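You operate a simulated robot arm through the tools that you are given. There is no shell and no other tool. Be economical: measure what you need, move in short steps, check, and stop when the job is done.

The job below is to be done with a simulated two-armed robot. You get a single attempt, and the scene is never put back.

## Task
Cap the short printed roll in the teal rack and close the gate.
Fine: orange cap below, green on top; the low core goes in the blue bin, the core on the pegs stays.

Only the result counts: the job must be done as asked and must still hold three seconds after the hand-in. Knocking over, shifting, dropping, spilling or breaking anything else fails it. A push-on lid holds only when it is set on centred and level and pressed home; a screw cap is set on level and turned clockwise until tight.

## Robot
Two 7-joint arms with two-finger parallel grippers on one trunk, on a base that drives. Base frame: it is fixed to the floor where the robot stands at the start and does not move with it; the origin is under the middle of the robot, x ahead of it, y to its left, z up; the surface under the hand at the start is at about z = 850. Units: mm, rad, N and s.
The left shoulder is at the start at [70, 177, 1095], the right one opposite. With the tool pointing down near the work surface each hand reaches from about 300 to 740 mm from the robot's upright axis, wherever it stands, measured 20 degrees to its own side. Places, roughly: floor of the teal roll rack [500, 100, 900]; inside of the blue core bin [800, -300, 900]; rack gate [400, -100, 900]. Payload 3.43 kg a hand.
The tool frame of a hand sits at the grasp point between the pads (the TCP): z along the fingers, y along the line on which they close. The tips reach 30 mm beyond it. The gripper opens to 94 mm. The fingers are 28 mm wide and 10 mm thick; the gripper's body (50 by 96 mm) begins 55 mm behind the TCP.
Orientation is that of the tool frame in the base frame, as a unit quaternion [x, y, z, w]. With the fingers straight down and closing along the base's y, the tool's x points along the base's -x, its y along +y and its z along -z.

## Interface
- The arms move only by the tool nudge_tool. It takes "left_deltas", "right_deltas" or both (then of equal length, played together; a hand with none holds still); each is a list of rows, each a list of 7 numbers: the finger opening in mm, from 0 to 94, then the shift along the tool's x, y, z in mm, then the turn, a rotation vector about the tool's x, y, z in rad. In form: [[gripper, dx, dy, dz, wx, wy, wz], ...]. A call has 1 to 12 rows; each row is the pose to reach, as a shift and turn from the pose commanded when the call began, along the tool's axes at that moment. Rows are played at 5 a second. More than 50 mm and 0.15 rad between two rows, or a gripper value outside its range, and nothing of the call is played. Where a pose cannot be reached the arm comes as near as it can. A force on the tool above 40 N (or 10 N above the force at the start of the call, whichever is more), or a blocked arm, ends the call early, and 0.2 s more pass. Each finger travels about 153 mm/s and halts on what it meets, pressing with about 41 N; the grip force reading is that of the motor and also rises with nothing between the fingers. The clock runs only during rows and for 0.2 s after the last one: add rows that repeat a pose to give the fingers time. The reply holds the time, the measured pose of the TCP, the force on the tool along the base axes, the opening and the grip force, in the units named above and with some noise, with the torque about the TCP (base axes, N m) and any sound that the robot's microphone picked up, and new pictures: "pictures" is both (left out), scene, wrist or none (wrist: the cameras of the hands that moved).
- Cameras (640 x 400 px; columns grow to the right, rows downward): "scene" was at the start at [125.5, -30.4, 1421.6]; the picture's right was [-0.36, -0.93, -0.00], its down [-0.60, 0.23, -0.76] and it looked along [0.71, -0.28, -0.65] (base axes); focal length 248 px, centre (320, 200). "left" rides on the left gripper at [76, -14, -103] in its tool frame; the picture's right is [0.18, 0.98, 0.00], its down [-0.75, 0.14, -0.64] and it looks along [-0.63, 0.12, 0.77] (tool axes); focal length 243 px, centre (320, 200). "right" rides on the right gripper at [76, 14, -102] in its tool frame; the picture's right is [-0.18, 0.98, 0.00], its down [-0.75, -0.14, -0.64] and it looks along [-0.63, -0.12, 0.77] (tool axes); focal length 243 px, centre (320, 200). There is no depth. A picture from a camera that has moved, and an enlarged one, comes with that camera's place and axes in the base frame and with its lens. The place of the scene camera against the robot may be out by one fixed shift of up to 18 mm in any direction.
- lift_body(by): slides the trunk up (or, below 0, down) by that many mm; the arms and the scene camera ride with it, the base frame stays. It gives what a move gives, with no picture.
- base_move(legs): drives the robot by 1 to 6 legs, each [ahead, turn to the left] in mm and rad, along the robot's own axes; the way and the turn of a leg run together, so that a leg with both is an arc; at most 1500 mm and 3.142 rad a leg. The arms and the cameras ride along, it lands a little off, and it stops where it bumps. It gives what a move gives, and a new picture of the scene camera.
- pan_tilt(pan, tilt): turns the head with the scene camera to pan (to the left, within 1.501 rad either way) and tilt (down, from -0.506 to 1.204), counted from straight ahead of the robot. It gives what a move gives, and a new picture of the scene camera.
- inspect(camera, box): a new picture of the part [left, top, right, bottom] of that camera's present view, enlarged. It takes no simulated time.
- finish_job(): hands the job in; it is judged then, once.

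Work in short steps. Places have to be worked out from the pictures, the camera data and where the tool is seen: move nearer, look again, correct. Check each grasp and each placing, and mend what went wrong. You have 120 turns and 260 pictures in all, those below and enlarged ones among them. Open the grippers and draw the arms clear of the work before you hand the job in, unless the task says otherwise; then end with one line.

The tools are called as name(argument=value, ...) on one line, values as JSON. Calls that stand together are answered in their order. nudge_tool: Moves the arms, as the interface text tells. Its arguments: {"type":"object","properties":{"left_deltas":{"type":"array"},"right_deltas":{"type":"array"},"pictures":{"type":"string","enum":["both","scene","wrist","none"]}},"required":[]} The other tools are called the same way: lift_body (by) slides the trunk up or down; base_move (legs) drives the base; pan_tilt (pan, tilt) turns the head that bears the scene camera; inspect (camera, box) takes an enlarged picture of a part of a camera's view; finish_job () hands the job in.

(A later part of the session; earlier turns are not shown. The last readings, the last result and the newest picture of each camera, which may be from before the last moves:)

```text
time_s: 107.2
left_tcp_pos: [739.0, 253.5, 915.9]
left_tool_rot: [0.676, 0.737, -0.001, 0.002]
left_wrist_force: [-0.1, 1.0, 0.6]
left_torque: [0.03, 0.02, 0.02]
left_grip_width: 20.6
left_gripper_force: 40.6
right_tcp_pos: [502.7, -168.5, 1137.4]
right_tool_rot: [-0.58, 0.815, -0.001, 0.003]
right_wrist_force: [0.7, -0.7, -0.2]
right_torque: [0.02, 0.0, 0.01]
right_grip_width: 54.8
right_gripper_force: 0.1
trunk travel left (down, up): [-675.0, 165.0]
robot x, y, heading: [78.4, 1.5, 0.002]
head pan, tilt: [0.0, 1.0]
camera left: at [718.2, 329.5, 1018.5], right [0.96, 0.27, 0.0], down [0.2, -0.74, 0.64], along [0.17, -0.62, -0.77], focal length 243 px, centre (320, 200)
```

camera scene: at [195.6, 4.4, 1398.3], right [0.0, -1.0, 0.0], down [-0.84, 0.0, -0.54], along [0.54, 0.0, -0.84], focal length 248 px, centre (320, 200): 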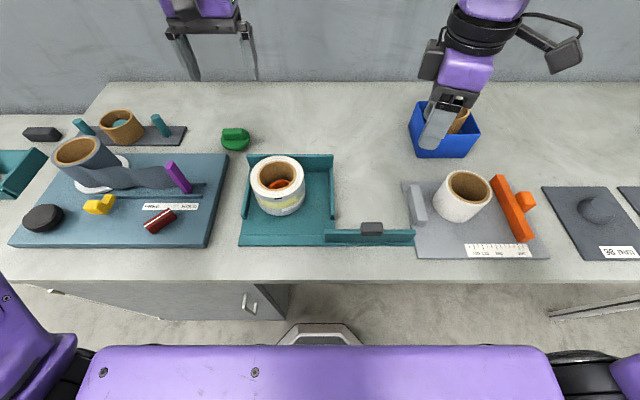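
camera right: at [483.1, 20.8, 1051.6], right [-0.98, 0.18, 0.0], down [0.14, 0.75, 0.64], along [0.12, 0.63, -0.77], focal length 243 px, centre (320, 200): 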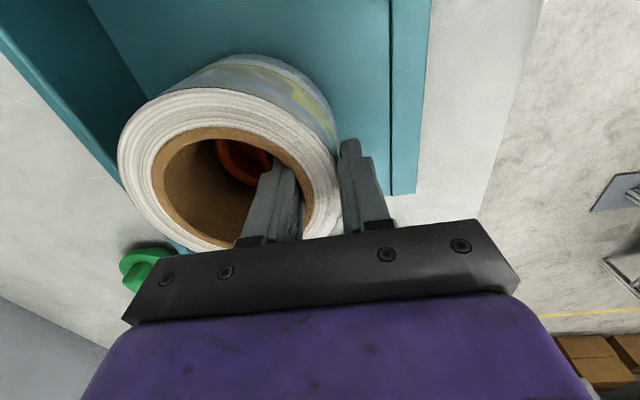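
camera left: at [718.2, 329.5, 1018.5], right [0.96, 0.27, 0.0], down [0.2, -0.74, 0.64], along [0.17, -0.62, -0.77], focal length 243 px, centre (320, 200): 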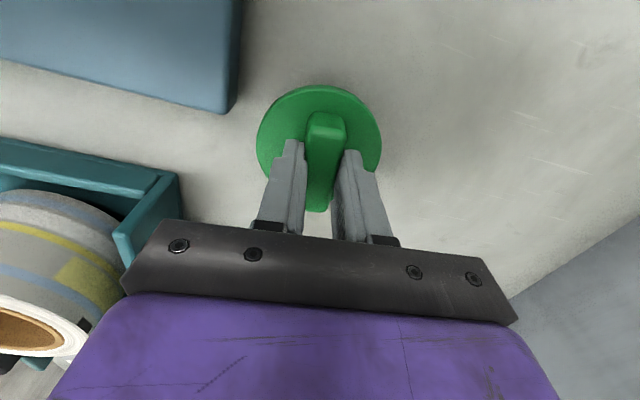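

The handle is gripped at 20.6 mm. I lift it 130 mm and check.

nudge_tool(left_deltas=[[5, 0, 0, -20, 0, 0, 0], [5, 0, 0, -60, 0, 0, 0], [5, 0, 0, -100, 0, 0, 0], [5, 0, 0, -135, 0, 0, 0], [5, 0, 0, -135, 0, 0, 0]], pictures="wrist")

inspect(camera="scene", box=[200, 80, 340, 220])

inspect(camera="left", box=[240, 60, 400, 220])

```text
time_s: 108.4
left_tcp_pos: [738.7, 254.8, 1050.2]
left_tool_rot: [0.676, 0.737, 0.0, 0.001]
left_wrist_force: [-0.4, 0.3, -0.6]
left_torque: [-0.02, 0.0, -0.01]
left_grip_width: 20.9
left_gripper_force: 41.1
right_tcp_pos: [502.4, -168.8, 1137.1]
right_tool_rot: [-0.58, 0.815, -0.001, 0.004]
right_wrist_force: [0.7, 0.3, 0.1]
right_torque: [-0.02, -0.03, 0.04]
right_grip_width: 54.9
right_gripper_force: 0.1
trunk travel left (down, up): [-675.0, 165.0]
robot x, y, heading: [80.3, 6.8, -0.003]
head pan, tilt: [0.0, 1.0]
camera left: at [718.4, 329.9, 1151.9], right [0.96, 0.27, 0.0], down [0.2, -0.74, 0.64], along [0.17, -0.62, -0.77], focal length 243 px, centre (320, 200)
```

left: 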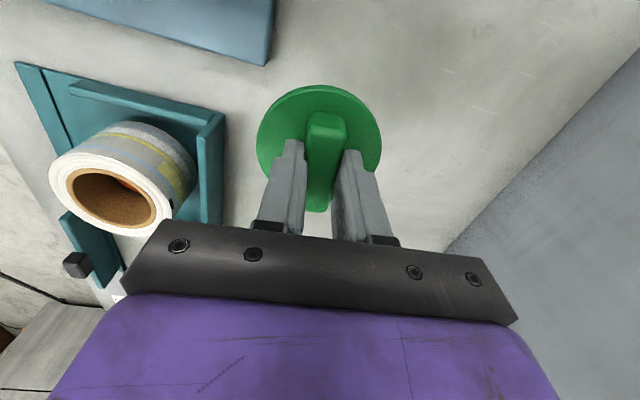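

```text
2.86 times, centred on (270, 150) of scene
camera zoom: at [196.2, 3.9, 1398.2], right [0.0, -1.0, 0.0], down [-0.84, 0.0, -0.54], along [0.54, 0.0, -0.84], focal length 709 px, centre (463, 343)
```

zoom: 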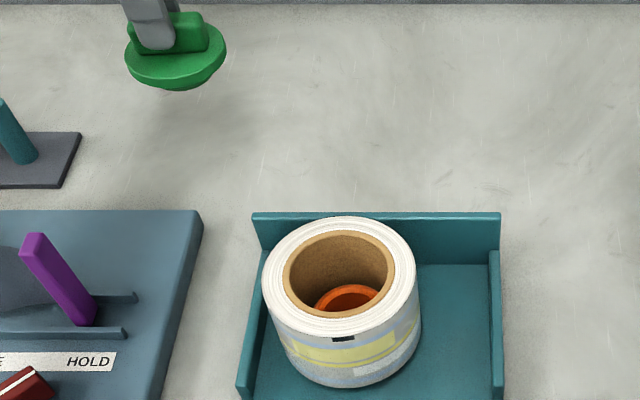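

```text
2.50 times, centred on (320, 140) of left
camera zoom: at [718.4, 329.9, 1151.9], right [0.96, 0.27, 0.0], down [0.2, -0.74, 0.64], along [0.17, -0.62, -0.77], focal length 606 px, centre (320, 350)
```

zoom: 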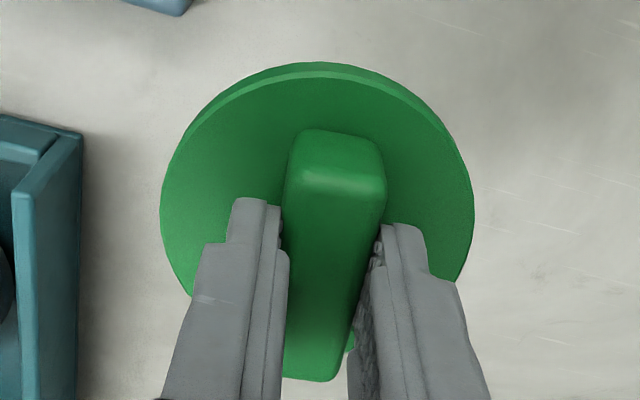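

The green cap is held level and centred on the TCP. I zoom on the roll from this camera to cross-check its centre.

inspect(camera="left", box=[30, 110, 190, 250])

```text
2.86 times, centred on (110, 180) of left
camera zoom: at [718.4, 329.9, 1151.9], right [0.96, 0.27, 0.0], down [0.2, -0.74, 0.64], along [0.17, -0.62, -0.77], focal length 693 px, centre (920, 257)
```

zoom: 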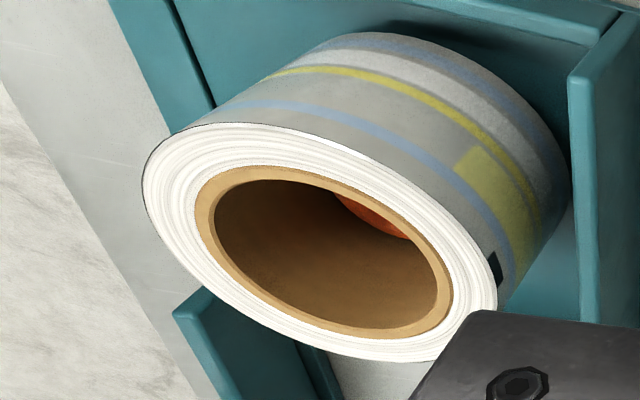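

I carry the green cap over to above the roll at about (543,96), staying high.

nudge_tool(left_deltas=[[5, 0, 0, -40, 0, 0, 0], [5, -20, -30, -60, 0, 0, 0], [5, -44, -65, -60, 0, 0, 0], [5, -68, -101, -60, 0, 0, 0], [5, -92, -136, -60, 0, 0, 0], [5, -117, -172, -60, 0, 0, 0], [5, -141, -209, -60, 0, 0, 0], [5, -141, -209, -40, 0, 0, 0], [5, -141, -209, -40, 0, 0, 0]])

inspect(camera="scene", box=[220, 100, 360, 240])

```text
time_s: 110.4
left_tcp_pos: [541.6, 95.8, 1091.3]
left_tool_rot: [0.677, 0.736, 0.0, 0.0]
left_wrist_force: [0.2, 0.4, -0.5]
left_torque: [-0.02, -0.06, -0.01]
left_grip_width: 21.0
left_gripper_force: 41.4
right_tcp_pos: [502.3, -169.0, 1137.1]
right_tool_rot: [-0.58, 0.815, -0.001, 0.004]
right_wrist_force: [-0.4, -0.2, 0.2]
right_torque: [-0.02, 0.01, 0.02]
right_grip_width: 55.0
right_gripper_force: 0.1
trunk travel left (down, up): [-675.0, 165.0]
robot x, y, heading: [80.2, 4.8, -0.003]
head pan, tilt: [0.0, 1.0]
camera scene: at [195.4, 3.6, 1398.3], right [0.0, -1.0, 0.0], down [-0.84, 0.0, -0.54], along [0.54, 0.0, -0.84], focal length 248 px, centre (320, 200)
camera left: at [521.0, 171.4, 1192.8], right [0.96, 0.27, 0.0], down [0.2, -0.74, 0.64], along [0.17, -0.62, -0.77], focal length 243 px, centre (320, 200)
```

scene: 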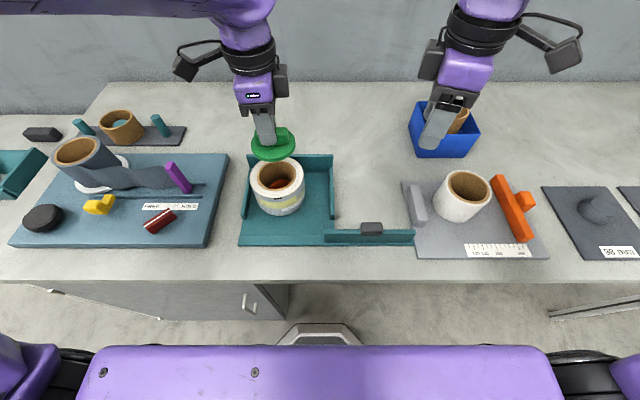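
left: 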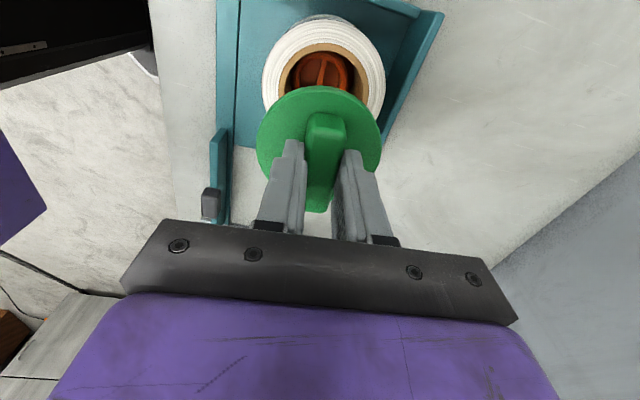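

```text
2.86 times, centred on (290, 170) of scene
camera zoom: at [195.4, 3.6, 1398.3], right [0.0, -1.0, 0.0], down [-0.84, 0.0, -0.54], along [0.54, 0.0, -0.84], focal length 709 px, centre (406, 286)
```

zoom: 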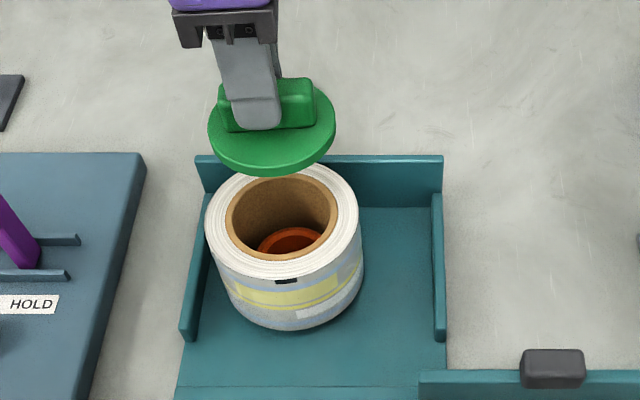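

The left wrist view shows the roll under the cap. I zoom to fix its centre.

inspect(camera="left", box=[240, 0, 410, 150])

```text
2.67 times, centred on (325, 75) of left
camera zoom: at [521.0, 171.4, 1192.8], right [0.96, 0.27, 0.0], down [0.2, -0.74, 0.64], along [0.17, -0.62, -0.77], focal length 647 px, centre (307, 533)
```

zoom: 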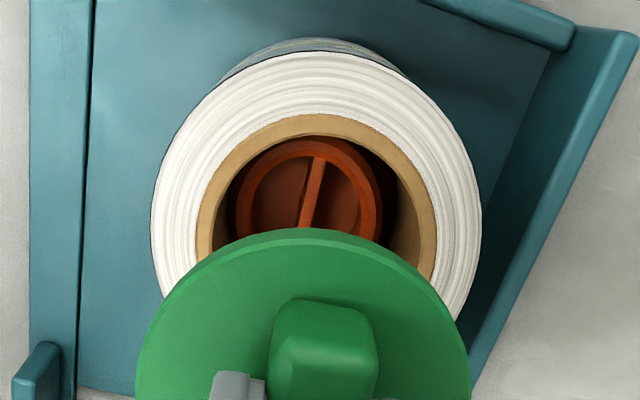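

The roll reads about (543,100.5) and the plug (542,97), so the roll is ~3.5 mm off in y. I want it better centred: the left hand retreats with the green cap, and the right hand comes over the roll in neutral yaw to re-pinch it along y.

nudge_tool(left_deltas=[[5, 24, 11, -20, 0, 0, 0], [5, 48, 22, -40, 0, 0, 0], [5, 72, 33, -60, 0, 0, 0], [5, 96, 44, -60, 0, 0, 0], [5, 120, 55, -60, 0, 0, 0], [5, 144, 66, -60, 0, 0, 0], [5, 168, 77, -60, 0, 0, 0], [5, 192, 88, -60, 0, 0, 0], [5, 192, 97, -60, 0, 0, 0], [5, 192, 97, -60, 0, 0, 0]], right_deltas=[[60, -20, 3, 0, 0, 0, 0.138], [60, -42, 6, 0, 0, 0, 0.276], [60, -66, 9, 0, 0, 0, 0.414], [60, -90, 12, 0, 0, 0, 0.552], [60, -115, 16, 0, 0, 0, 0.69], [60, -140, 20, 10, 0, 0, 0.828], [60, -165, 24, 20, 0, 0, 0.966], [60, -191, 28, 35, 0, 0, 1.104], [60, -217, 32, 47, 0, 0, 1.242], [60, -217, 32, 47, 0, 0, 1.242]])

inspect(camera="right", box=[240, 0, 440, 180])

```text
time_s: 112.6
left_tcp_pos: [623.2, 294.9, 1149.5]
left_tool_rot: [0.676, 0.737, 0.0, 0.001]
left_wrist_force: [0.3, 0.1, -1.0]
left_torque: [0.0, -0.02, -0.01]
left_grip_width: 20.9
left_gripper_force: 41.2
right_tcp_pos: [543.5, 46.8, 1092.0]
right_tool_rot: [0.004, 1.0, 0.002, 0.004]
right_wrist_force: [0.4, 1.0, -0.9]
right_torque: [0.03, -0.03, -0.01]
right_grip_width: 60.1
right_gripper_force: 0.0
trunk travel left (down, up): [-675.0, 165.0]
robot x, y, heading: [80.7, 6.3, 0.002]
head pan, tilt: [0.0, 1.0]
camera scene: at [195.0, 3.2, 1398.4], right [0.0, -1.0, 0.0], down [-0.84, 0.0, -0.54], along [0.54, 0.0, -0.84], focal length 248 px, centre (320, 200)
camera right: at [466.9, 62.7, 1193.9], right [0.19, 0.98, 0.0], down [0.75, -0.15, 0.65], along [0.64, -0.12, -0.76], focal length 243 px, centre (320, 200)
camera left: at [601.9, 370.4, 1252.2], right [0.96, 0.27, 0.0], down [0.2, -0.74, 0.64], along [0.17, -0.62, -0.77], focal length 243 px, centre (320, 200)
```

scene: 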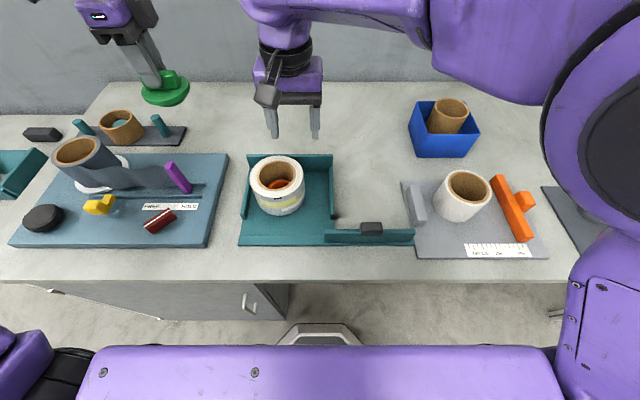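
right: 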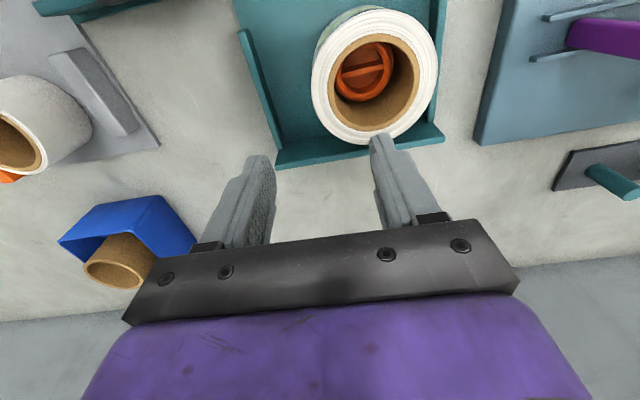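
left: 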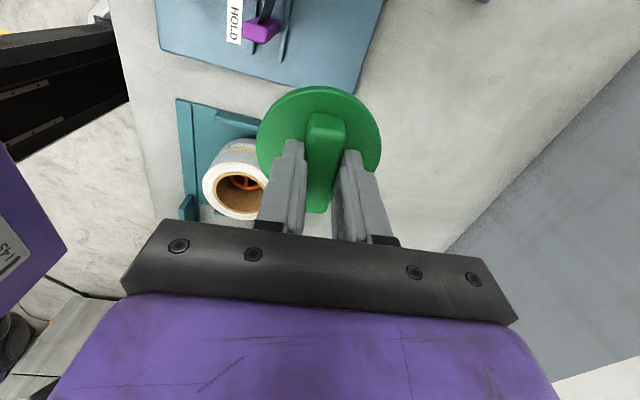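

```text
2.22 times, centred on (340, 90) of right
camera zoom: at [466.9, 62.7, 1193.9], right [0.19, 0.98, 0.0], down [0.75, -0.15, 0.65], along [0.64, -0.12, -0.76], focal length 539 px, centre (276, 444)
```

zoom: 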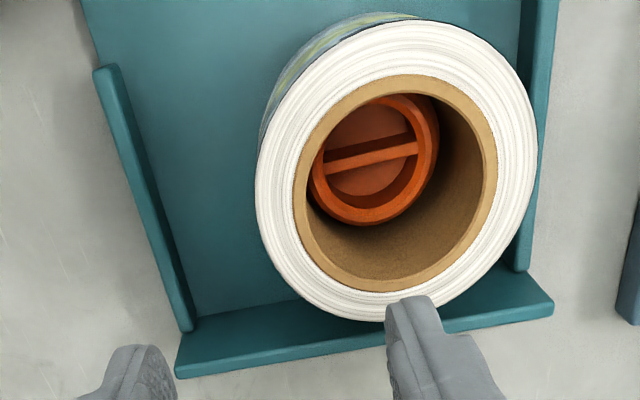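

From this neutral view the roll and plug centres agree within about 2 mm, so it is fine as it stands; the roll's centre is about (543.5,100). The right hand retreats and the left brings the green cap over it.

nudge_tool(left_deltas=[[5, 0, 0, 0, 0, 0, 0], [5, 0, 0, 0, 0, 0, 0], [5, -20, -12, 0, 0, 0, 0], [5, -48, -25, 0, 0, 0, 0], [5, -76, -38, 0, 0, 0, 0], [5, -104, -52, 10, 0, 0, 0], [5, -132, -66, 30, 0, 0, 0], [5, -160, -80, 50, 0, 0, 0], [5, -187, -96, 60, 0, 0, 0], [5, -187, -96, 90, 0, 0, 0], [5, -187, -96, 107, 0, 0, 0], [5, -187, -96, 107, 0, 0, 0]], right_deltas=[[60, 0, -35, -10, 0, 0, 0], [60, 0, -70, -20, 0, 0, 0], [60, 0, -105, -30, 0, 0, 0], [60, 0, -140, -40, 0, 0, 0], [60, 0, -175, -40, 0, 0, 0], [60, 0, -210, -40, 0, 0, 0], [60, 0, -240, -40, 0, 0, 0], [60, 0, -240, -40, 0, 0, 0], [60, 0, -240, -40, 0, 0, 0], [60, 0, -240, -40, 0, 0, 0], [60, 0, -240, -40, 0, 0, 0], [60, 0, -240, -40, 0, 0, 0]], pictures="none")

inspect(camera="scene", box=[230, 120, 330, 220])

inspect(camera="left", box=[230, 20, 410, 200])

```text
time_s: 115.2
left_tcp_pos: [542.4, 100.0, 1043.1]
left_tool_rot: [0.677, 0.736, 0.001, 0.001]
left_wrist_force: [0.3, 0.9, -1.0]
left_torque: [0.0, 0.02, 0.0]
left_grip_width: 21.1
left_gripper_force: 40.7
right_tcp_pos: [542.3, -194.2, 1132.9]
right_tool_rot: [0.002, 1.0, 0.002, 0.003]
right_wrist_force: [0.1, -0.9, -0.4]
right_torque: [0.01, 0.0, -0.02]
right_grip_width: 60.0
right_gripper_force: 0.0
trunk travel left (down, up): [-675.0, 165.0]
robot x, y, heading: [80.1, 5.0, -0.001]
head pan, tilt: [0.0, 1.0]
```

```text
4.00 times, centred on (280, 170) of scene
camera zoom: at [195.3, 3.0, 1398.3], right [0.0, -1.0, 0.0], down [-0.84, 0.0, -0.54], along [0.54, 0.0, -0.84], focal length 993 px, centre (480, 320)
```

zoom: 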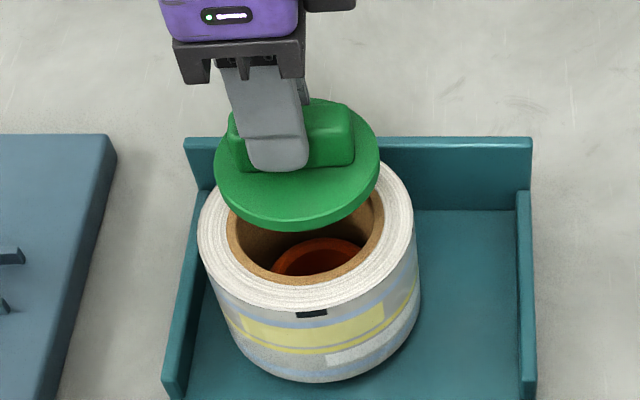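

```text
2.22 times, centred on (320, 110) of left
camera zoom: at [521.3, 176.5, 1145.5], right [0.96, 0.27, 0.0], down [0.2, -0.74, 0.64], along [0.17, -0.62, -0.77], focal length 539 px, centre (320, 400)
```

zoom: 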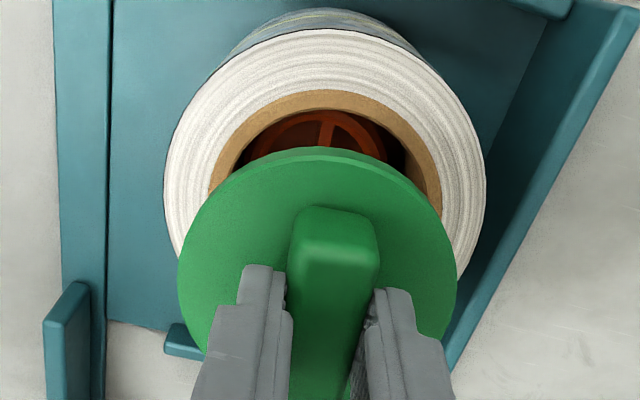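

Both views agree that the cap should shift about +2.4 mm in x and +3.3 mm in y. I correct and lower to let the plug enter.

nudge_tool(left_deltas=[[5, 3.1, 2.7, 0, 0, 0, 0], [5, 3.1, 2.7, 12, 0, 0, 0], [5, 3.1, 2.7, 24, 0, 0, 0], [5, 3.1, 2.7, 33, 0, 0, 0], [5, 3.1, 2.7, 40, 0, 0, 0], [5, 3.1, 2.7, 40, 0, 0, 0]], pictures="none")

inspect(camera="scene", box=[230, 120, 330, 220])

inspect(camera="left", box=[230, 20, 410, 200])

```text
time_s: 116.6
left_tcp_pos: [545.7, 104.2, 1003.7]
left_tool_rot: [0.676, 0.737, -0.001, 0.0]
left_wrist_force: [-0.4, 0.5, -1.1]
left_torque: [0.0, -0.02, 0.0]
left_grip_width: 21.0
left_gripper_force: 40.6
right_tcp_pos: [543.1, -193.5, 1132.1]
right_tool_rot: [0.002, 1.0, 0.001, 0.003]
right_wrist_force: [0.9, -0.2, 0.3]
right_torque: [0.0, -0.02, 0.0]
right_grip_width: 59.7
right_gripper_force: 0.1
trunk travel left (down, up): [-675.0, 165.0]
robot x, y, heading: [78.7, 3.9, 0.002]
head pan, tilt: [0.0, 1.0]
```

```text
4.00 times, centred on (280, 170) of scene
camera zoom: at [195.6, 3.7, 1398.3], right [0.0, -1.0, 0.0], down [-0.84, 0.0, -0.54], along [0.54, 0.0, -0.84], focal length 993 px, centre (480, 320)
```

zoom: 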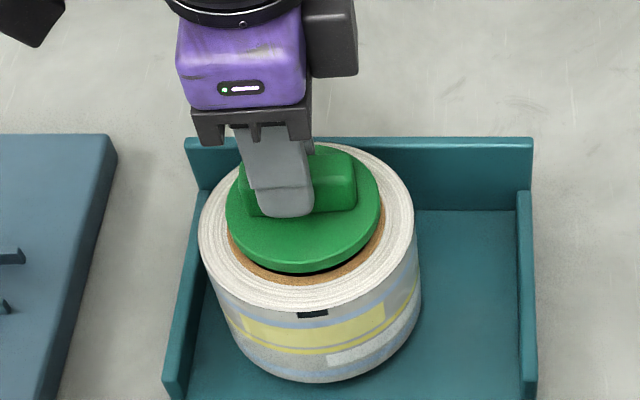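

```text
2.22 times, centred on (320, 110) of left
camera zoom: at [525.4, 180.5, 1105.0], right [0.96, 0.27, 0.0], down [0.2, -0.74, 0.64], along [0.17, -0.62, -0.77], focal length 539 px, centre (320, 400)
```

zoom: 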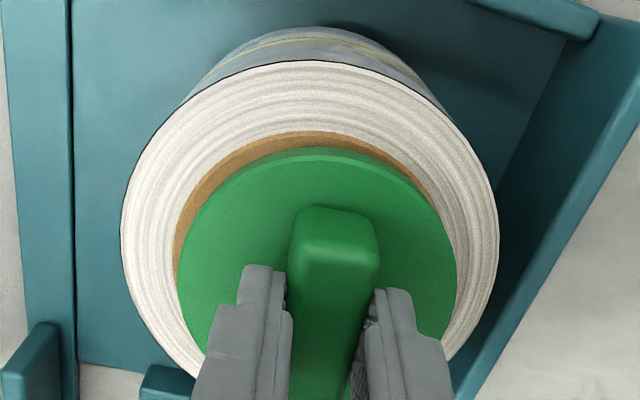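

The plug is already inside the bore with no contact and the flange is concentric. I press down until home.

nudge_tool(left_deltas=[[5, 0, 0, 5, 0, 0, 0], [5, 0, 0, 10, 0, 0, 0], [5, 0, 0, 14, 0, 0, 0], [5, 0, 0, 18, 0, 0, 0], [5, 0, 0, 22, 0, 0, 0], [5, 0, 0, 26, 0, 0, 0], [5, 0, 0, 26, 0, 0, 0]], pictures="none")

inspect(camera="scene", box=[230, 120, 330, 220])

```text
time_s: 117.7
left_tcp_pos: [546.2, 104.6, 989.1]
left_tool_rot: [0.676, 0.737, 0.002, 0.006]
left_wrist_force: [-6.1, -0.5, 14.9]
left_torque: [0.09, 0.72, 0.02]
left_grip_width: 21.0
left_gripper_force: 41.3
right_tcp_pos: [541.0, -194.4, 1133.2]
right_tool_rot: [0.003, 1.0, 0.002, 0.005]
right_wrist_force: [0.3, -0.3, 0.3]
right_torque: [-0.01, 0.01, -0.03]
right_grip_width: 59.9
right_gripper_force: 0.0
trunk travel left (down, up): [-675.0, 165.0]
robot x, y, heading: [78.9, 2.9, 0.0]
head pan, tilt: [0.0, 1.0]
stopped in row 5 (left hand): the force on the tool passed its limit at 44 N (the readings are from after the stop); the commanded pose is now the measured one
```

```text
4.00 times, centred on (280, 170) of scene
camera zoom: at [192.9, 3.6, 1398.2], right [0.0, -1.0, 0.0], down [-0.84, 0.0, -0.54], along [0.54, 0.0, -0.84], focal length 993 px, centre (480, 320)
```

zoom: 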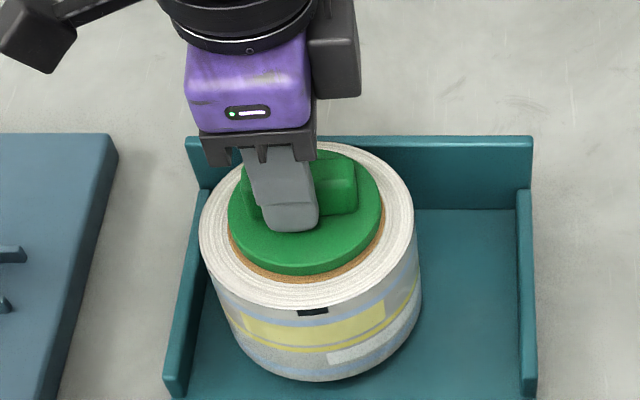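

It stopped at 44 N with TCP at 989, near the expected home height (988). I press once more to see if it moves further.

nudge_tool(left_deltas=[[5, 0, 0, 2, -0.004, -0.01, 0], [5, 0, 0, 4, -0.004, -0.01, 0], [5, 0, 0, 6, -0.004, -0.01, 0], [5, 0, 0, 6, -0.004, -0.01, 0]], pictures="none")

inspect(camera="left", box=[230, 20, 410, 200])

inspect(camera="scene", box=[245, 135, 315, 205])

```text
time_s: 118.3
left_tcp_pos: [547.8, 104.9, 989.1]
left_tool_rot: [0.676, 0.737, 0.002, 0.015]
left_wrist_force: [-6.5, 2.1, 23.7]
left_torque: [0.62, 0.9, 0.07]
left_grip_width: 21.0
left_gripper_force: 40.7
right_tcp_pos: [539.8, -193.0, 1133.0]
right_tool_rot: [0.003, 1.0, 0.002, 0.004]
right_wrist_force: [0.7, -0.5, -0.2]
right_torque: [0.01, -0.01, -0.02]
right_grip_width: 60.3
right_gripper_force: 0.1
trunk travel left (down, up): [-675.0, 165.0]
robot x, y, heading: [81.7, 6.0, 0.003]
head pan, tilt: [0.0, 1.0]
stopped in row 3 (left hand): the force on the tool passed its limit at 43 N (the readings are from after the stop); the commanded pose is now the measured one
```

```text
2.22 times, centred on (320, 110) of left
camera zoom: at [524.0, 182.1, 1090.2], right [0.96, 0.27, 0.02], down [0.19, -0.73, 0.66], along [0.19, -0.63, -0.75], focal length 539 px, centre (320, 400)
```

zoom: 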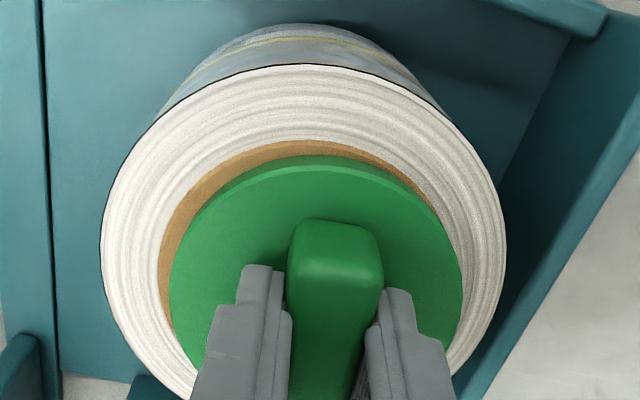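

```text
5.71 times, centred on (280, 170) of scene
camera zoom: at [192.6, 3.4, 1398.5], right [0.0, -1.0, 0.0], down [-0.84, 0.0, -0.54], along [0.54, 0.0, -0.84], focal length 1418 px, centre (549, 371)
```

zoom: 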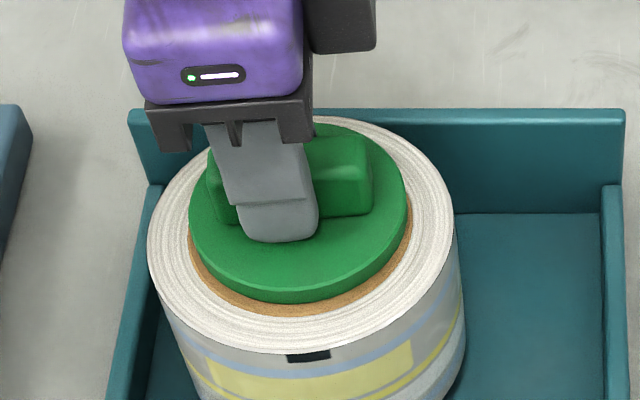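

The cap has crept about +2.5 mm in x and the hand tilted a little while pressing. I ease up slightly, straighten, recentre by −2.5 mm and press again.

nudge_tool(left_deltas=[[5, 0, -1, -3, 0.012, 0.01, 0], [5, 0, -2.7, -4, 0.023, 0.019, 0], [5, 0, -2.7, -4, 0.023, 0.019, 0], [5, 0, -2.7, 0, 0.023, 0.019, 0], [5, 0, -2.7, 3, 0.023, 0.019, 0], [5, 0, -2.7, 3, 0.023, 0.019, 0]], pictures="none")

inspect(camera="left", box=[230, 20, 410, 200])

inspect(camera="scene", box=[245, 135, 315, 205])

```text
time_s: 119.5
left_tcp_pos: [547.0, 104.0, 988.2]
left_tool_rot: [0.676, 0.737, 0.002, 0.004]
left_wrist_force: [-7.1, 2.7, 24.1]
left_torque: [-0.36, 0.59, -0.17]
left_grip_width: 21.0
left_gripper_force: 41.7
right_tcp_pos: [539.6, -193.1, 1132.2]
right_tool_rot: [0.002, 1.0, 0.001, 0.004]
right_wrist_force: [0.0, -0.3, -0.1]
right_torque: [-0.03, 0.02, -0.04]
right_grip_width: 60.2
right_gripper_force: 0.1
trunk travel left (down, up): [-675.0, 165.0]
robot x, y, heading: [79.8, 5.4, -0.002]
head pan, tilt: [0.0, 1.0]
stopped in row 6 (left hand): the force on the tool passed its limit at 42 N (the readings are from after the stop); the commanded pose is now the measured one
```

```text
2.22 times, centred on (320, 110) of left
camera zoom: at [525.3, 180.0, 1091.4], right [0.96, 0.27, 0.01], down [0.2, -0.74, 0.64], along [0.18, -0.62, -0.76], focal length 539 px, centre (320, 400)
```

zoom: 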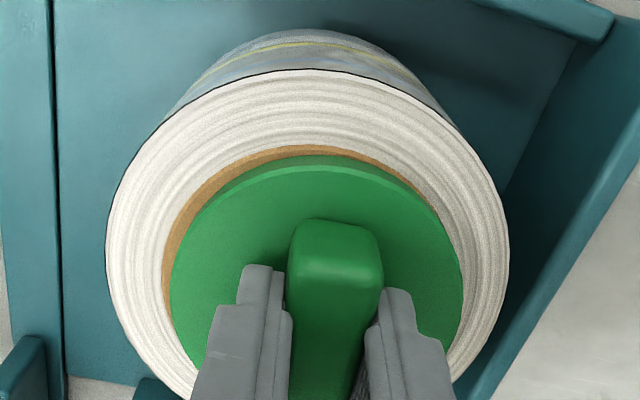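

```text
5.71 times, centred on (280, 170) of scene
camera zoom: at [192.5, 3.8, 1398.7], right [0.0, -1.0, 0.0], down [-0.84, 0.0, -0.54], along [0.54, 0.0, -0.84], focal length 1418 px, centre (549, 371)
```

zoom: 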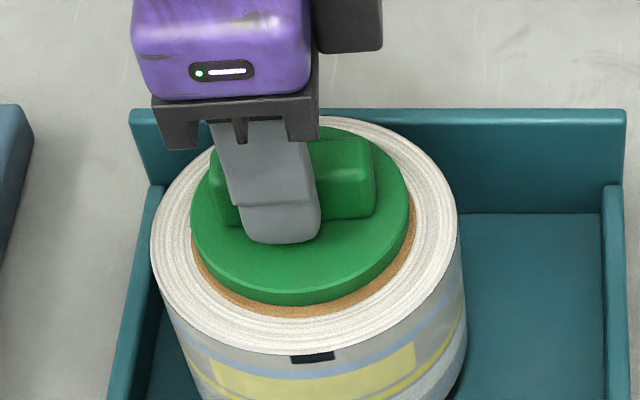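

The cap stops repeatably at TCP ≈988–989 (home height) with over 40 N pressed, and it's concentric within ~1.5 mm. I release and lift off.

nudge_tool(left_deltas=[[5, 0, 0, -1, 0, 0, 0], [40, 0, 0, -1, 0, 0, 0], [50, 0, 0, -1, 0, 0, 0], [50, 0, 0, -40, 0, 0, 0], [50, 0, 0, -85, 0, 0, 0], [50, 0, 0, -130, 0, 0, 0], [50, 0, 0, -130, 0, 0, 0]], pictures="wrist")

inspect(camera="scene", box=[245, 135, 315, 205])

```text
time_s: 121.1
left_tcp_pos: [549.5, 102.2, 1117.4]
left_tool_rot: [0.675, 0.738, 0.0, 0.0]
left_wrist_force: [0.8, 0.1, -0.5]
left_torque: [0.0, 0.0, 0.0]
left_grip_width: 50.1
left_gripper_force: 0.0
right_tcp_pos: [543.1, -192.8, 1131.3]
right_tool_rot: [0.002, 1.0, 0.002, 0.004]
right_wrist_force: [0.5, -0.3, 0.1]
right_torque: [0.01, -0.03, -0.02]
right_grip_width: 60.1
right_gripper_force: 0.1
trunk travel left (down, up): [-675.0, 165.0]
robot x, y, heading: [81.5, 3.1, 0.0]
head pan, tilt: [0.0, 1.0]
camera left: at [528.4, 179.3, 1219.1], right [0.96, 0.27, 0.0], down [0.2, -0.74, 0.64], along [0.17, -0.62, -0.77], focal length 243 px, centre (320, 200)
```

left: 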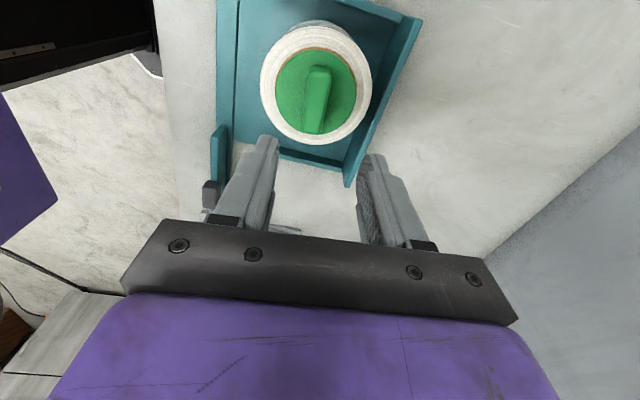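

```text
5.71 times, centred on (280, 170) of scene
camera zoom: at [196.0, 3.9, 1398.2], right [0.0, -1.0, 0.0], down [-0.84, 0.0, -0.54], along [0.54, 0.0, -0.84], focal length 1418 px, centre (549, 371)
```

zoom: 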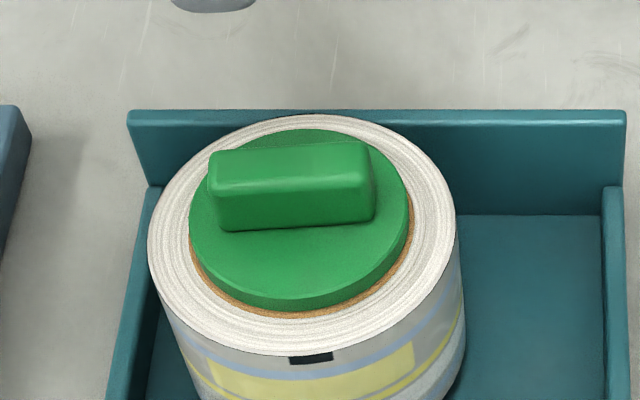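

The cap settled flat on the roll. To make sure it is fully home I press straight down on the handle's centre with closed fingertips.

nudge_tool(left_deltas=[[20, -0.7, -2, 20, 0, 0, 0], [0, -0.7, -3.5, 50, 0, 0, 0], [0, -0.7, -3.5, 85, 0, 0, 0], [0, -0.7, -3.5, 100, 0, 0, 0], [0, -0.7, -3.5, 108, 0, 0, 0], [0, -0.7, -3.5, 113, 0, 0, 0], [0, -0.7, -3.5, 117, 0, 0, 0], [0, -0.7, -3.5, 121, 0, 0, 0]], pictures="none")

inspect(camera="scene", box=[245, 135, 315, 205])

```text
time_s: 122.5
left_tcp_pos: [547.0, 102.9, 1014.1]
left_tool_rot: [0.676, 0.737, 0.006, 0.01]
left_wrist_force: [-5.5, 4.2, 25.0]
left_torque: [0.17, 0.28, -0.06]
left_grip_width: 0.2
left_gripper_force: 32.8
right_tcp_pos: [540.8, -191.8, 1132.3]
right_tool_rot: [0.001, 1.0, 0.002, 0.005]
right_wrist_force: [-0.6, 0.4, 0.0]
right_torque: [-0.02, 0.01, 0.01]
right_grip_width: 60.0
right_gripper_force: 0.1
trunk travel left (down, up): [-675.0, 165.0]
robot x, y, heading: [81.8, 3.4, 0.003]
head pan, tilt: [0.0, 1.0]
stopped in row 6 (left hand): the force on the tool passed its limit at 48 N (the readings are from after the stop); the commanded pose is now the measured one
```

```text
5.71 times, centred on (280, 170) of scene
camera zoom: at [193.3, 4.2, 1398.7], right [0.0, -1.0, 0.0], down [-0.84, 0.0, -0.54], along [0.54, 0.0, -0.84], focal length 1418 px, centre (549, 371)
```

zoom: 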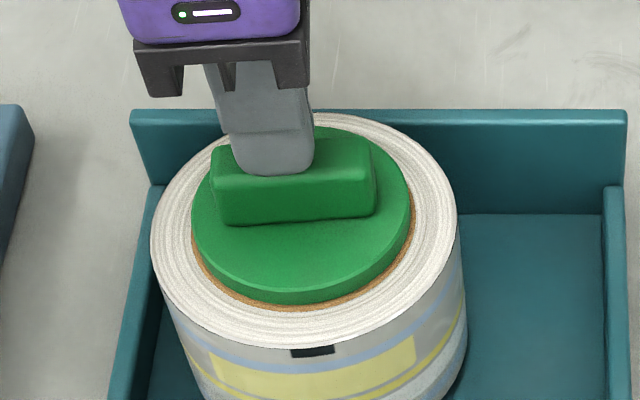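

Pressed with 48 N; the ring looks thin and even all around. I lift the left hand away to the side, and turn the base left for the gate work with the right hand.

nudge_tool(left_deltas=[[0, 0, 0, -45, 0.01, 0.01, 0], [0, 0, 0, -90, 0.02, 0.01, 0], [20, 30, 0, -125, 0.02, 0.01, 0], [40, 70, 10, -140, 0.02, 0.01, 0], [40, 115, 20, -140, 0.02, 0.01, 0], [40, 160, 30, -140, 0.02, 0.01, 0], [40, 160, 30, -140, 0.02, 0.01, 0]], pictures="none")

base_move(legs=[[0, 0.33]])

```text
time_s: 124.1
left_tcp_pos: [559.6, 265.8, 1151.1]
left_tool_rot: [0.675, 0.738, 0.0, -0.003]
left_wrist_force: [0.1, -0.3, -0.1]
left_torque: [-0.03, 0.0, 0.01]
left_grip_width: 39.9
left_gripper_force: 0.0
right_tcp_pos: [543.0, -191.7, 1131.5]
right_tool_rot: [0.001, 1.0, 0.002, 0.004]
right_wrist_force: [0.6, 0.7, 0.3]
right_torque: [0.03, 0.0, 0.02]
right_grip_width: 60.2
right_gripper_force: 0.1
trunk travel left (down, up): [-675.0, 165.0]
robot x, y, heading: [79.3, 2.7, 0.002]
head pan, tilt: [0.0, 1.0]
```

```text
time_s: 125.5
left_tcp_pos: [448.9, 406.1, 1151.2]
left_tool_rot: [0.545, 0.838, -0.001, -0.004]
left_wrist_force: [-0.7, 0.4, 0.8]
left_torque: [-0.01, 0.0, -0.01]
left_grip_width: 40.0
left_gripper_force: 0.0
right_tcp_pos: [581.6, -33.2, 1131.6]
right_tool_rot: [-0.162, 0.987, 0.002, 0.003]
right_wrist_force: [0.5, 0.4, 0.4]
right_torque: [0.0, -0.03, -0.01]
right_grip_width: 59.8
right_gripper_force: 0.1
trunk travel left (down, up): [-675.0, 165.0]
robot x, y, heading: [80.5, 1.5, 0.336]
head pan, tilt: [0.0, 1.0]
camera scene: at [189.3, 42.4, 1398.3], right [0.33, -0.95, 0.0], down [-0.8, -0.27, -0.54], along [0.51, 0.18, -0.84], focal length 248 px, centre (320, 200)
```

scene: 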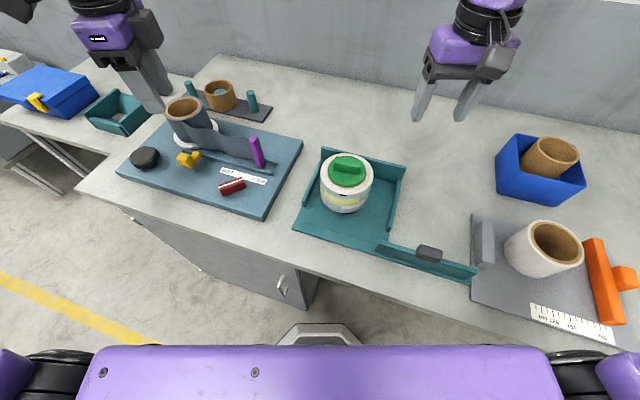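

I zoom on the gate and its handle.

inspect(camera="scene", box=[280, 170, 500, 300])

```text
2.91 times, centred on (390, 235) of scene
camera zoom: at [189.3, 42.4, 1398.3], right [0.33, -0.95, 0.0], down [-0.8, -0.27, -0.54], along [0.51, 0.18, -0.84], focal length 722 px, centre (116, 98)
```

zoom: 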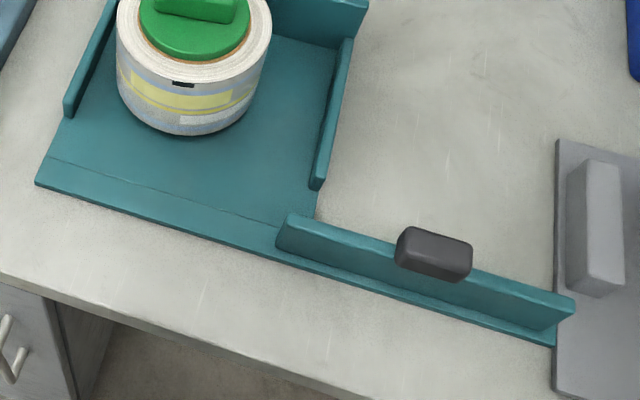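

The gate stands in a rail at x≈435 with its handle near (433,−112). I bring the right hand over it, turned to close along x.

nudge_tool(right_deltas=[[60, 18, -3, 5, 0, 0, -0.139], [60, 36, -6, 10, 0, 0, -0.277], [60, 55, -10, 20, 0, 0, -0.416], [60, 73, -13, 30, 0, 0, -0.554], [60, 91, -16, 45, 0, 0, -0.692], [60, 110, -19, 60, 0, 0, -0.831], [60, 128, -22, 75, 0, 0, -0.97], [60, 146, -26, 90, 0, 0, -1.108], [60, 165, -29, 110, 0, 0, -1.246], [60, 165, -29, 110, 0, 0, -1.246]], pictures="wrist")

inspect(camera="right", box=[200, 20, 440, 220])

```text
time_s: 127.7
left_tcp_pos: [449.1, 408.0, 1151.6]
left_tool_rot: [0.545, 0.838, -0.001, -0.002]
left_wrist_force: [-0.4, 0.5, 0.3]
left_torque: [-0.04, -0.02, -0.02]
left_grip_width: 40.0
left_gripper_force: 0.0
right_tcp_pos: [433.4, -111.1, 1022.4]
right_tool_rot: [0.708, -0.706, 0.0, -0.003]
right_wrist_force: [0.6, -0.4, -0.2]
right_torque: [0.01, -0.03, 0.01]
right_grip_width: 59.9
right_gripper_force: 0.0
trunk travel left (down, up): [-675.0, 165.0]
robot x, y, heading: [77.6, 4.5, 0.328]
head pan, tilt: [0.0, 1.0]
camera right: at [419.7, -186.9, 1124.8], right [-0.98, 0.18, 0.0], down [0.14, 0.75, 0.65], along [0.12, 0.64, -0.76], focal length 243 px, centre (320, 200)
```

right: 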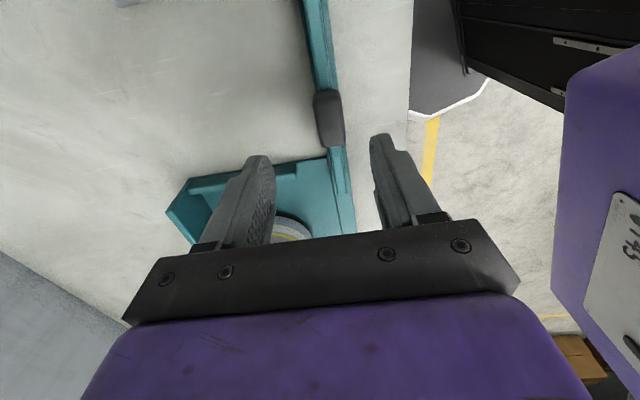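

```text
2.00 times, centred on (320, 120) of right
camera zoom: at [419.7, -186.9, 1124.8], right [-0.98, 0.18, 0.0], down [0.14, 0.75, 0.65], along [0.12, 0.64, -0.76], focal length 485 px, centre (320, 360)
```

zoom: 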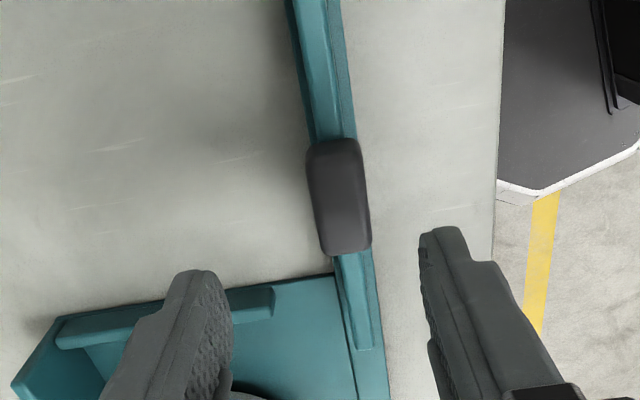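

The handle's centre is at about (427,−97), 22 mm wide. I descend with a 50 mm opening to tip z≈890 and grip it.

nudge_tool(right_deltas=[[50, -14, 6.4, 40, 0, 0, 0], [50, -14, 6.4, 75, 0, 0, 0], [50, -14, 6.4, 92, 0, 0, 0], [50, -14, 6.4, 102, 0, 0, 0], [50, -14, 6.4, 102, 0, 0, 0], [25, -14, 6.4, 102, 0, 0, 0], [5, -14, 6.4, 102, 0, 0, 0], [5, -14, 6.4, 102, 0, 0, 0]], pictures="wrist")

inspect(camera="scene", box=[280, 170, 500, 300])

```text
time_s: 128.4
left_tcp_pos: [447.1, 406.5, 1150.6]
left_tool_rot: [0.546, 0.838, -0.002, -0.003]
left_wrist_force: [0.1, -0.4, -0.7]
left_torque: [-0.01, -0.02, -0.01]
left_grip_width: 39.9
left_gripper_force: 0.1
right_tcp_pos: [445.7, -83.6, 958.3]
right_tool_rot: [0.707, -0.707, -0.001, -0.011]
right_wrist_force: [-2.2, 0.9, 21.5]
right_torque: [-0.23, 0.67, 0.13]
right_grip_width: 50.9
right_gripper_force: 1.2
right hand out of reach, approached as far as the arm can: row 1, 2, 3
trunk travel left (down, up): [-675.0, 165.0]
robot x, y, heading: [80.1, 4.0, 0.33]
head pan, tilt: [0.0, 1.0]
stopped in row 3 (right hand): the force on the tool passed its limit at 108 N (the readings are from after the stop); the commanded pose is now the measured one
camera right: at [430.7, -161.0, 1059.9], right [-0.98, 0.18, -0.01], down [0.13, 0.74, 0.66], along [0.13, 0.64, -0.75], focal length 243 px, centre (320, 200)
```

right: 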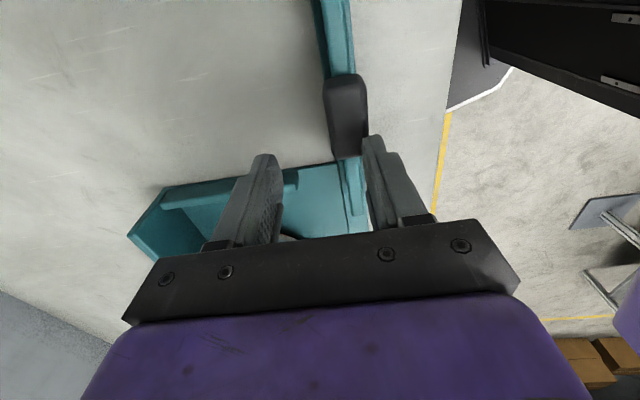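

```text
2.91 times, centred on (390, 235) of scene
camera zoom: at [186.5, 43.0, 1398.7], right [0.33, -0.95, 0.0], down [-0.79, -0.27, -0.54], along [0.51, 0.18, -0.84], focal length 722 px, centre (116, 98)
```

zoom: 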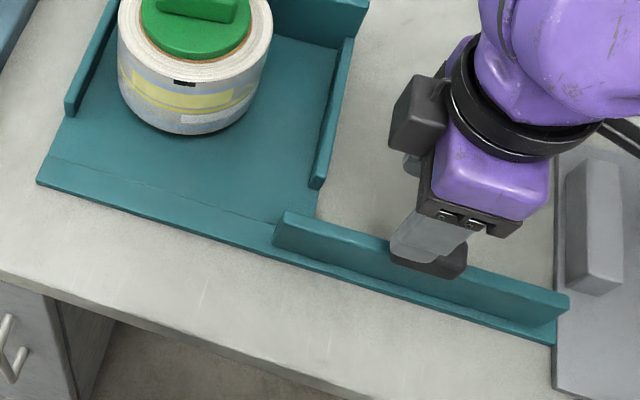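

That spot was too close to the robot for the arm, and a finger touched the handle's top (z≈928). I raise the hand, back the base 100 mm, and look again.

nudge_tool(right_deltas=[[50, 0, 0, -35, 0.01, 0.01, 0], [50, 0, 0, -75, 0.015, 0.015, 0], [50, 0, 0, -75, 0.015, 0.015, 0]], pictures="none")

base_move(legs=[[-100, 0]])

inspect(camera="scene", box=[280, 120, 500, 260])

```text
time_s: 129.2
left_tcp_pos: [449.7, 406.5, 1150.5]
left_tool_rot: [0.546, 0.838, 0.0, -0.004]
left_wrist_force: [0.1, -0.1, -0.5]
left_torque: [0.0, -0.04, 0.02]
left_grip_width: 39.7
left_gripper_force: 0.0
right_tcp_pos: [447.2, -86.7, 1030.3]
right_tool_rot: [0.707, -0.707, 0.009, -0.01]
right_wrist_force: [0.0, -0.4, 1.0]
right_torque: [-0.04, 0.02, 0.01]
right_grip_width: 50.0
right_gripper_force: 0.0
trunk travel left (down, up): [-675.0, 165.0]
robot x, y, heading: [83.4, 2.9, 0.336]
head pan, tilt: [0.0, 1.0]
```

```text
time_s: 130.3
left_tcp_pos: [354.4, 374.5, 1150.0]
left_tool_rot: [0.545, 0.839, -0.001, -0.004]
left_wrist_force: [-0.6, 0.1, 0.6]
left_torque: [-0.01, 0.0, 0.03]
left_grip_width: 39.7
left_gripper_force: 0.1
right_tcp_pos: [353.9, -118.2, 1031.4]
right_tool_rot: [-0.707, 0.707, -0.01, 0.011]
right_wrist_force: [0.5, -0.1, -0.2]
right_torque: [0.05, -0.05, 0.02]
right_grip_width: 50.2
right_gripper_force: 0.0
trunk travel left (down, up): [-675.0, 165.0]
robot x, y, heading: [-13.2, -26.6, 0.329]
head pan, tilt: [0.0, 1.0]
camera scene: at [95.8, 10.6, 1398.3], right [0.33, -0.95, 0.0], down [-0.8, -0.27, -0.54], along [0.51, 0.18, -0.84], focal length 248 px, centre (320, 200)
```

scene: 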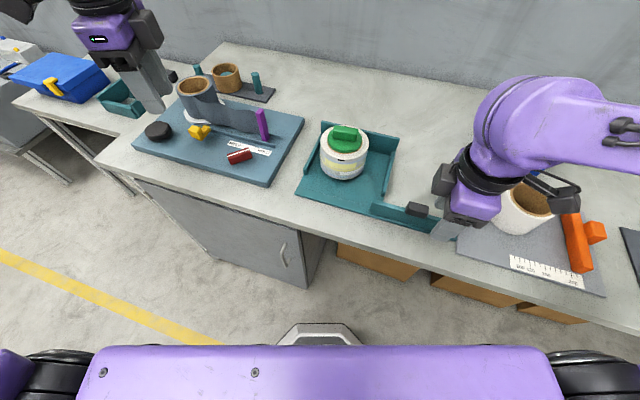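

```text
2.86 times, centred on (390, 190) of scene
camera zoom: at [95.8, 10.6, 1398.3], right [0.33, -0.95, 0.0], down [-0.8, -0.27, -0.54], along [0.51, 0.18, -0.84], focal length 709 px, centre (120, 229)
```

zoom: 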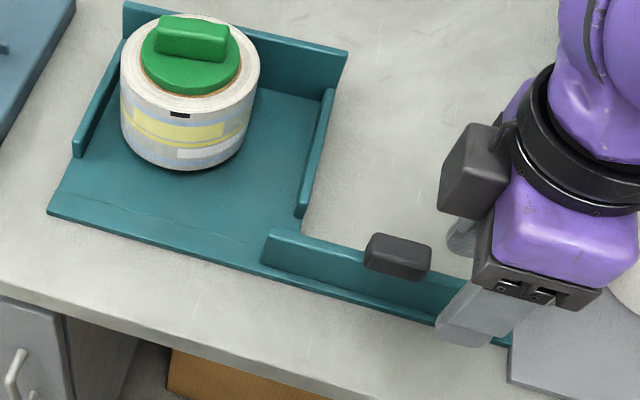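

I move the right hand back over the handle and straighten it for a look.

nudge_tool(right_deltas=[[50, -6, -36, 0, -0.015, 0, 0], [50, -13, -73, 0, -0.03, 0.001, 0], [50, -13, -73, 0, -0.03, 0.001, 0]], pictures="none")

inspect(camera="right", box=[200, 20, 440, 220])

```text
time_s: 131.1
left_tcp_pos: [355.1, 373.5, 1151.6]
left_tool_rot: [0.545, 0.838, -0.001, -0.003]
left_wrist_force: [0.6, -1.2, 0.5]
left_torque: [0.0, 0.0, -0.01]
left_grip_width: 40.3
left_gripper_force: 0.1
right_tcp_pos: [427.5, -104.4, 1032.2]
right_tool_rot: [-0.707, 0.707, 0.001, 0.0]
right_wrist_force: [-0.2, -0.4, 0.5]
right_torque: [0.03, 0.01, -0.02]
right_grip_width: 50.2
right_gripper_force: 0.1
trunk travel left (down, up): [-675.0, 165.0]
robot x, y, heading: [-14.0, -29.2, 0.325]
head pan, tilt: [0.0, 1.0]
```

```text
2.00 times, centred on (320, 120) of right
camera zoom: at [412.8, -180.8, 1135.8], right [-0.98, 0.18, 0.0], down [0.14, 0.75, 0.64], along [0.12, 0.63, -0.77], focal length 485 px, centre (320, 360)
```

zoom: 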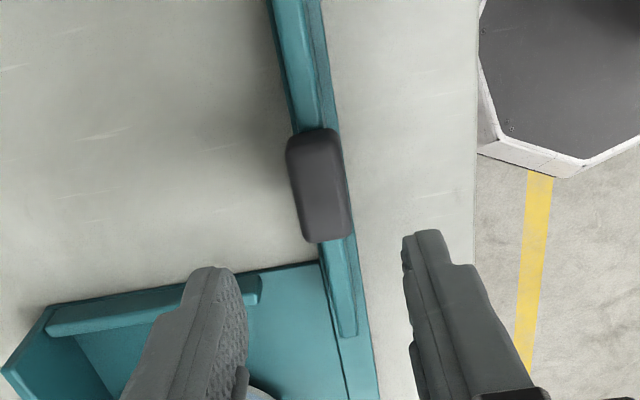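

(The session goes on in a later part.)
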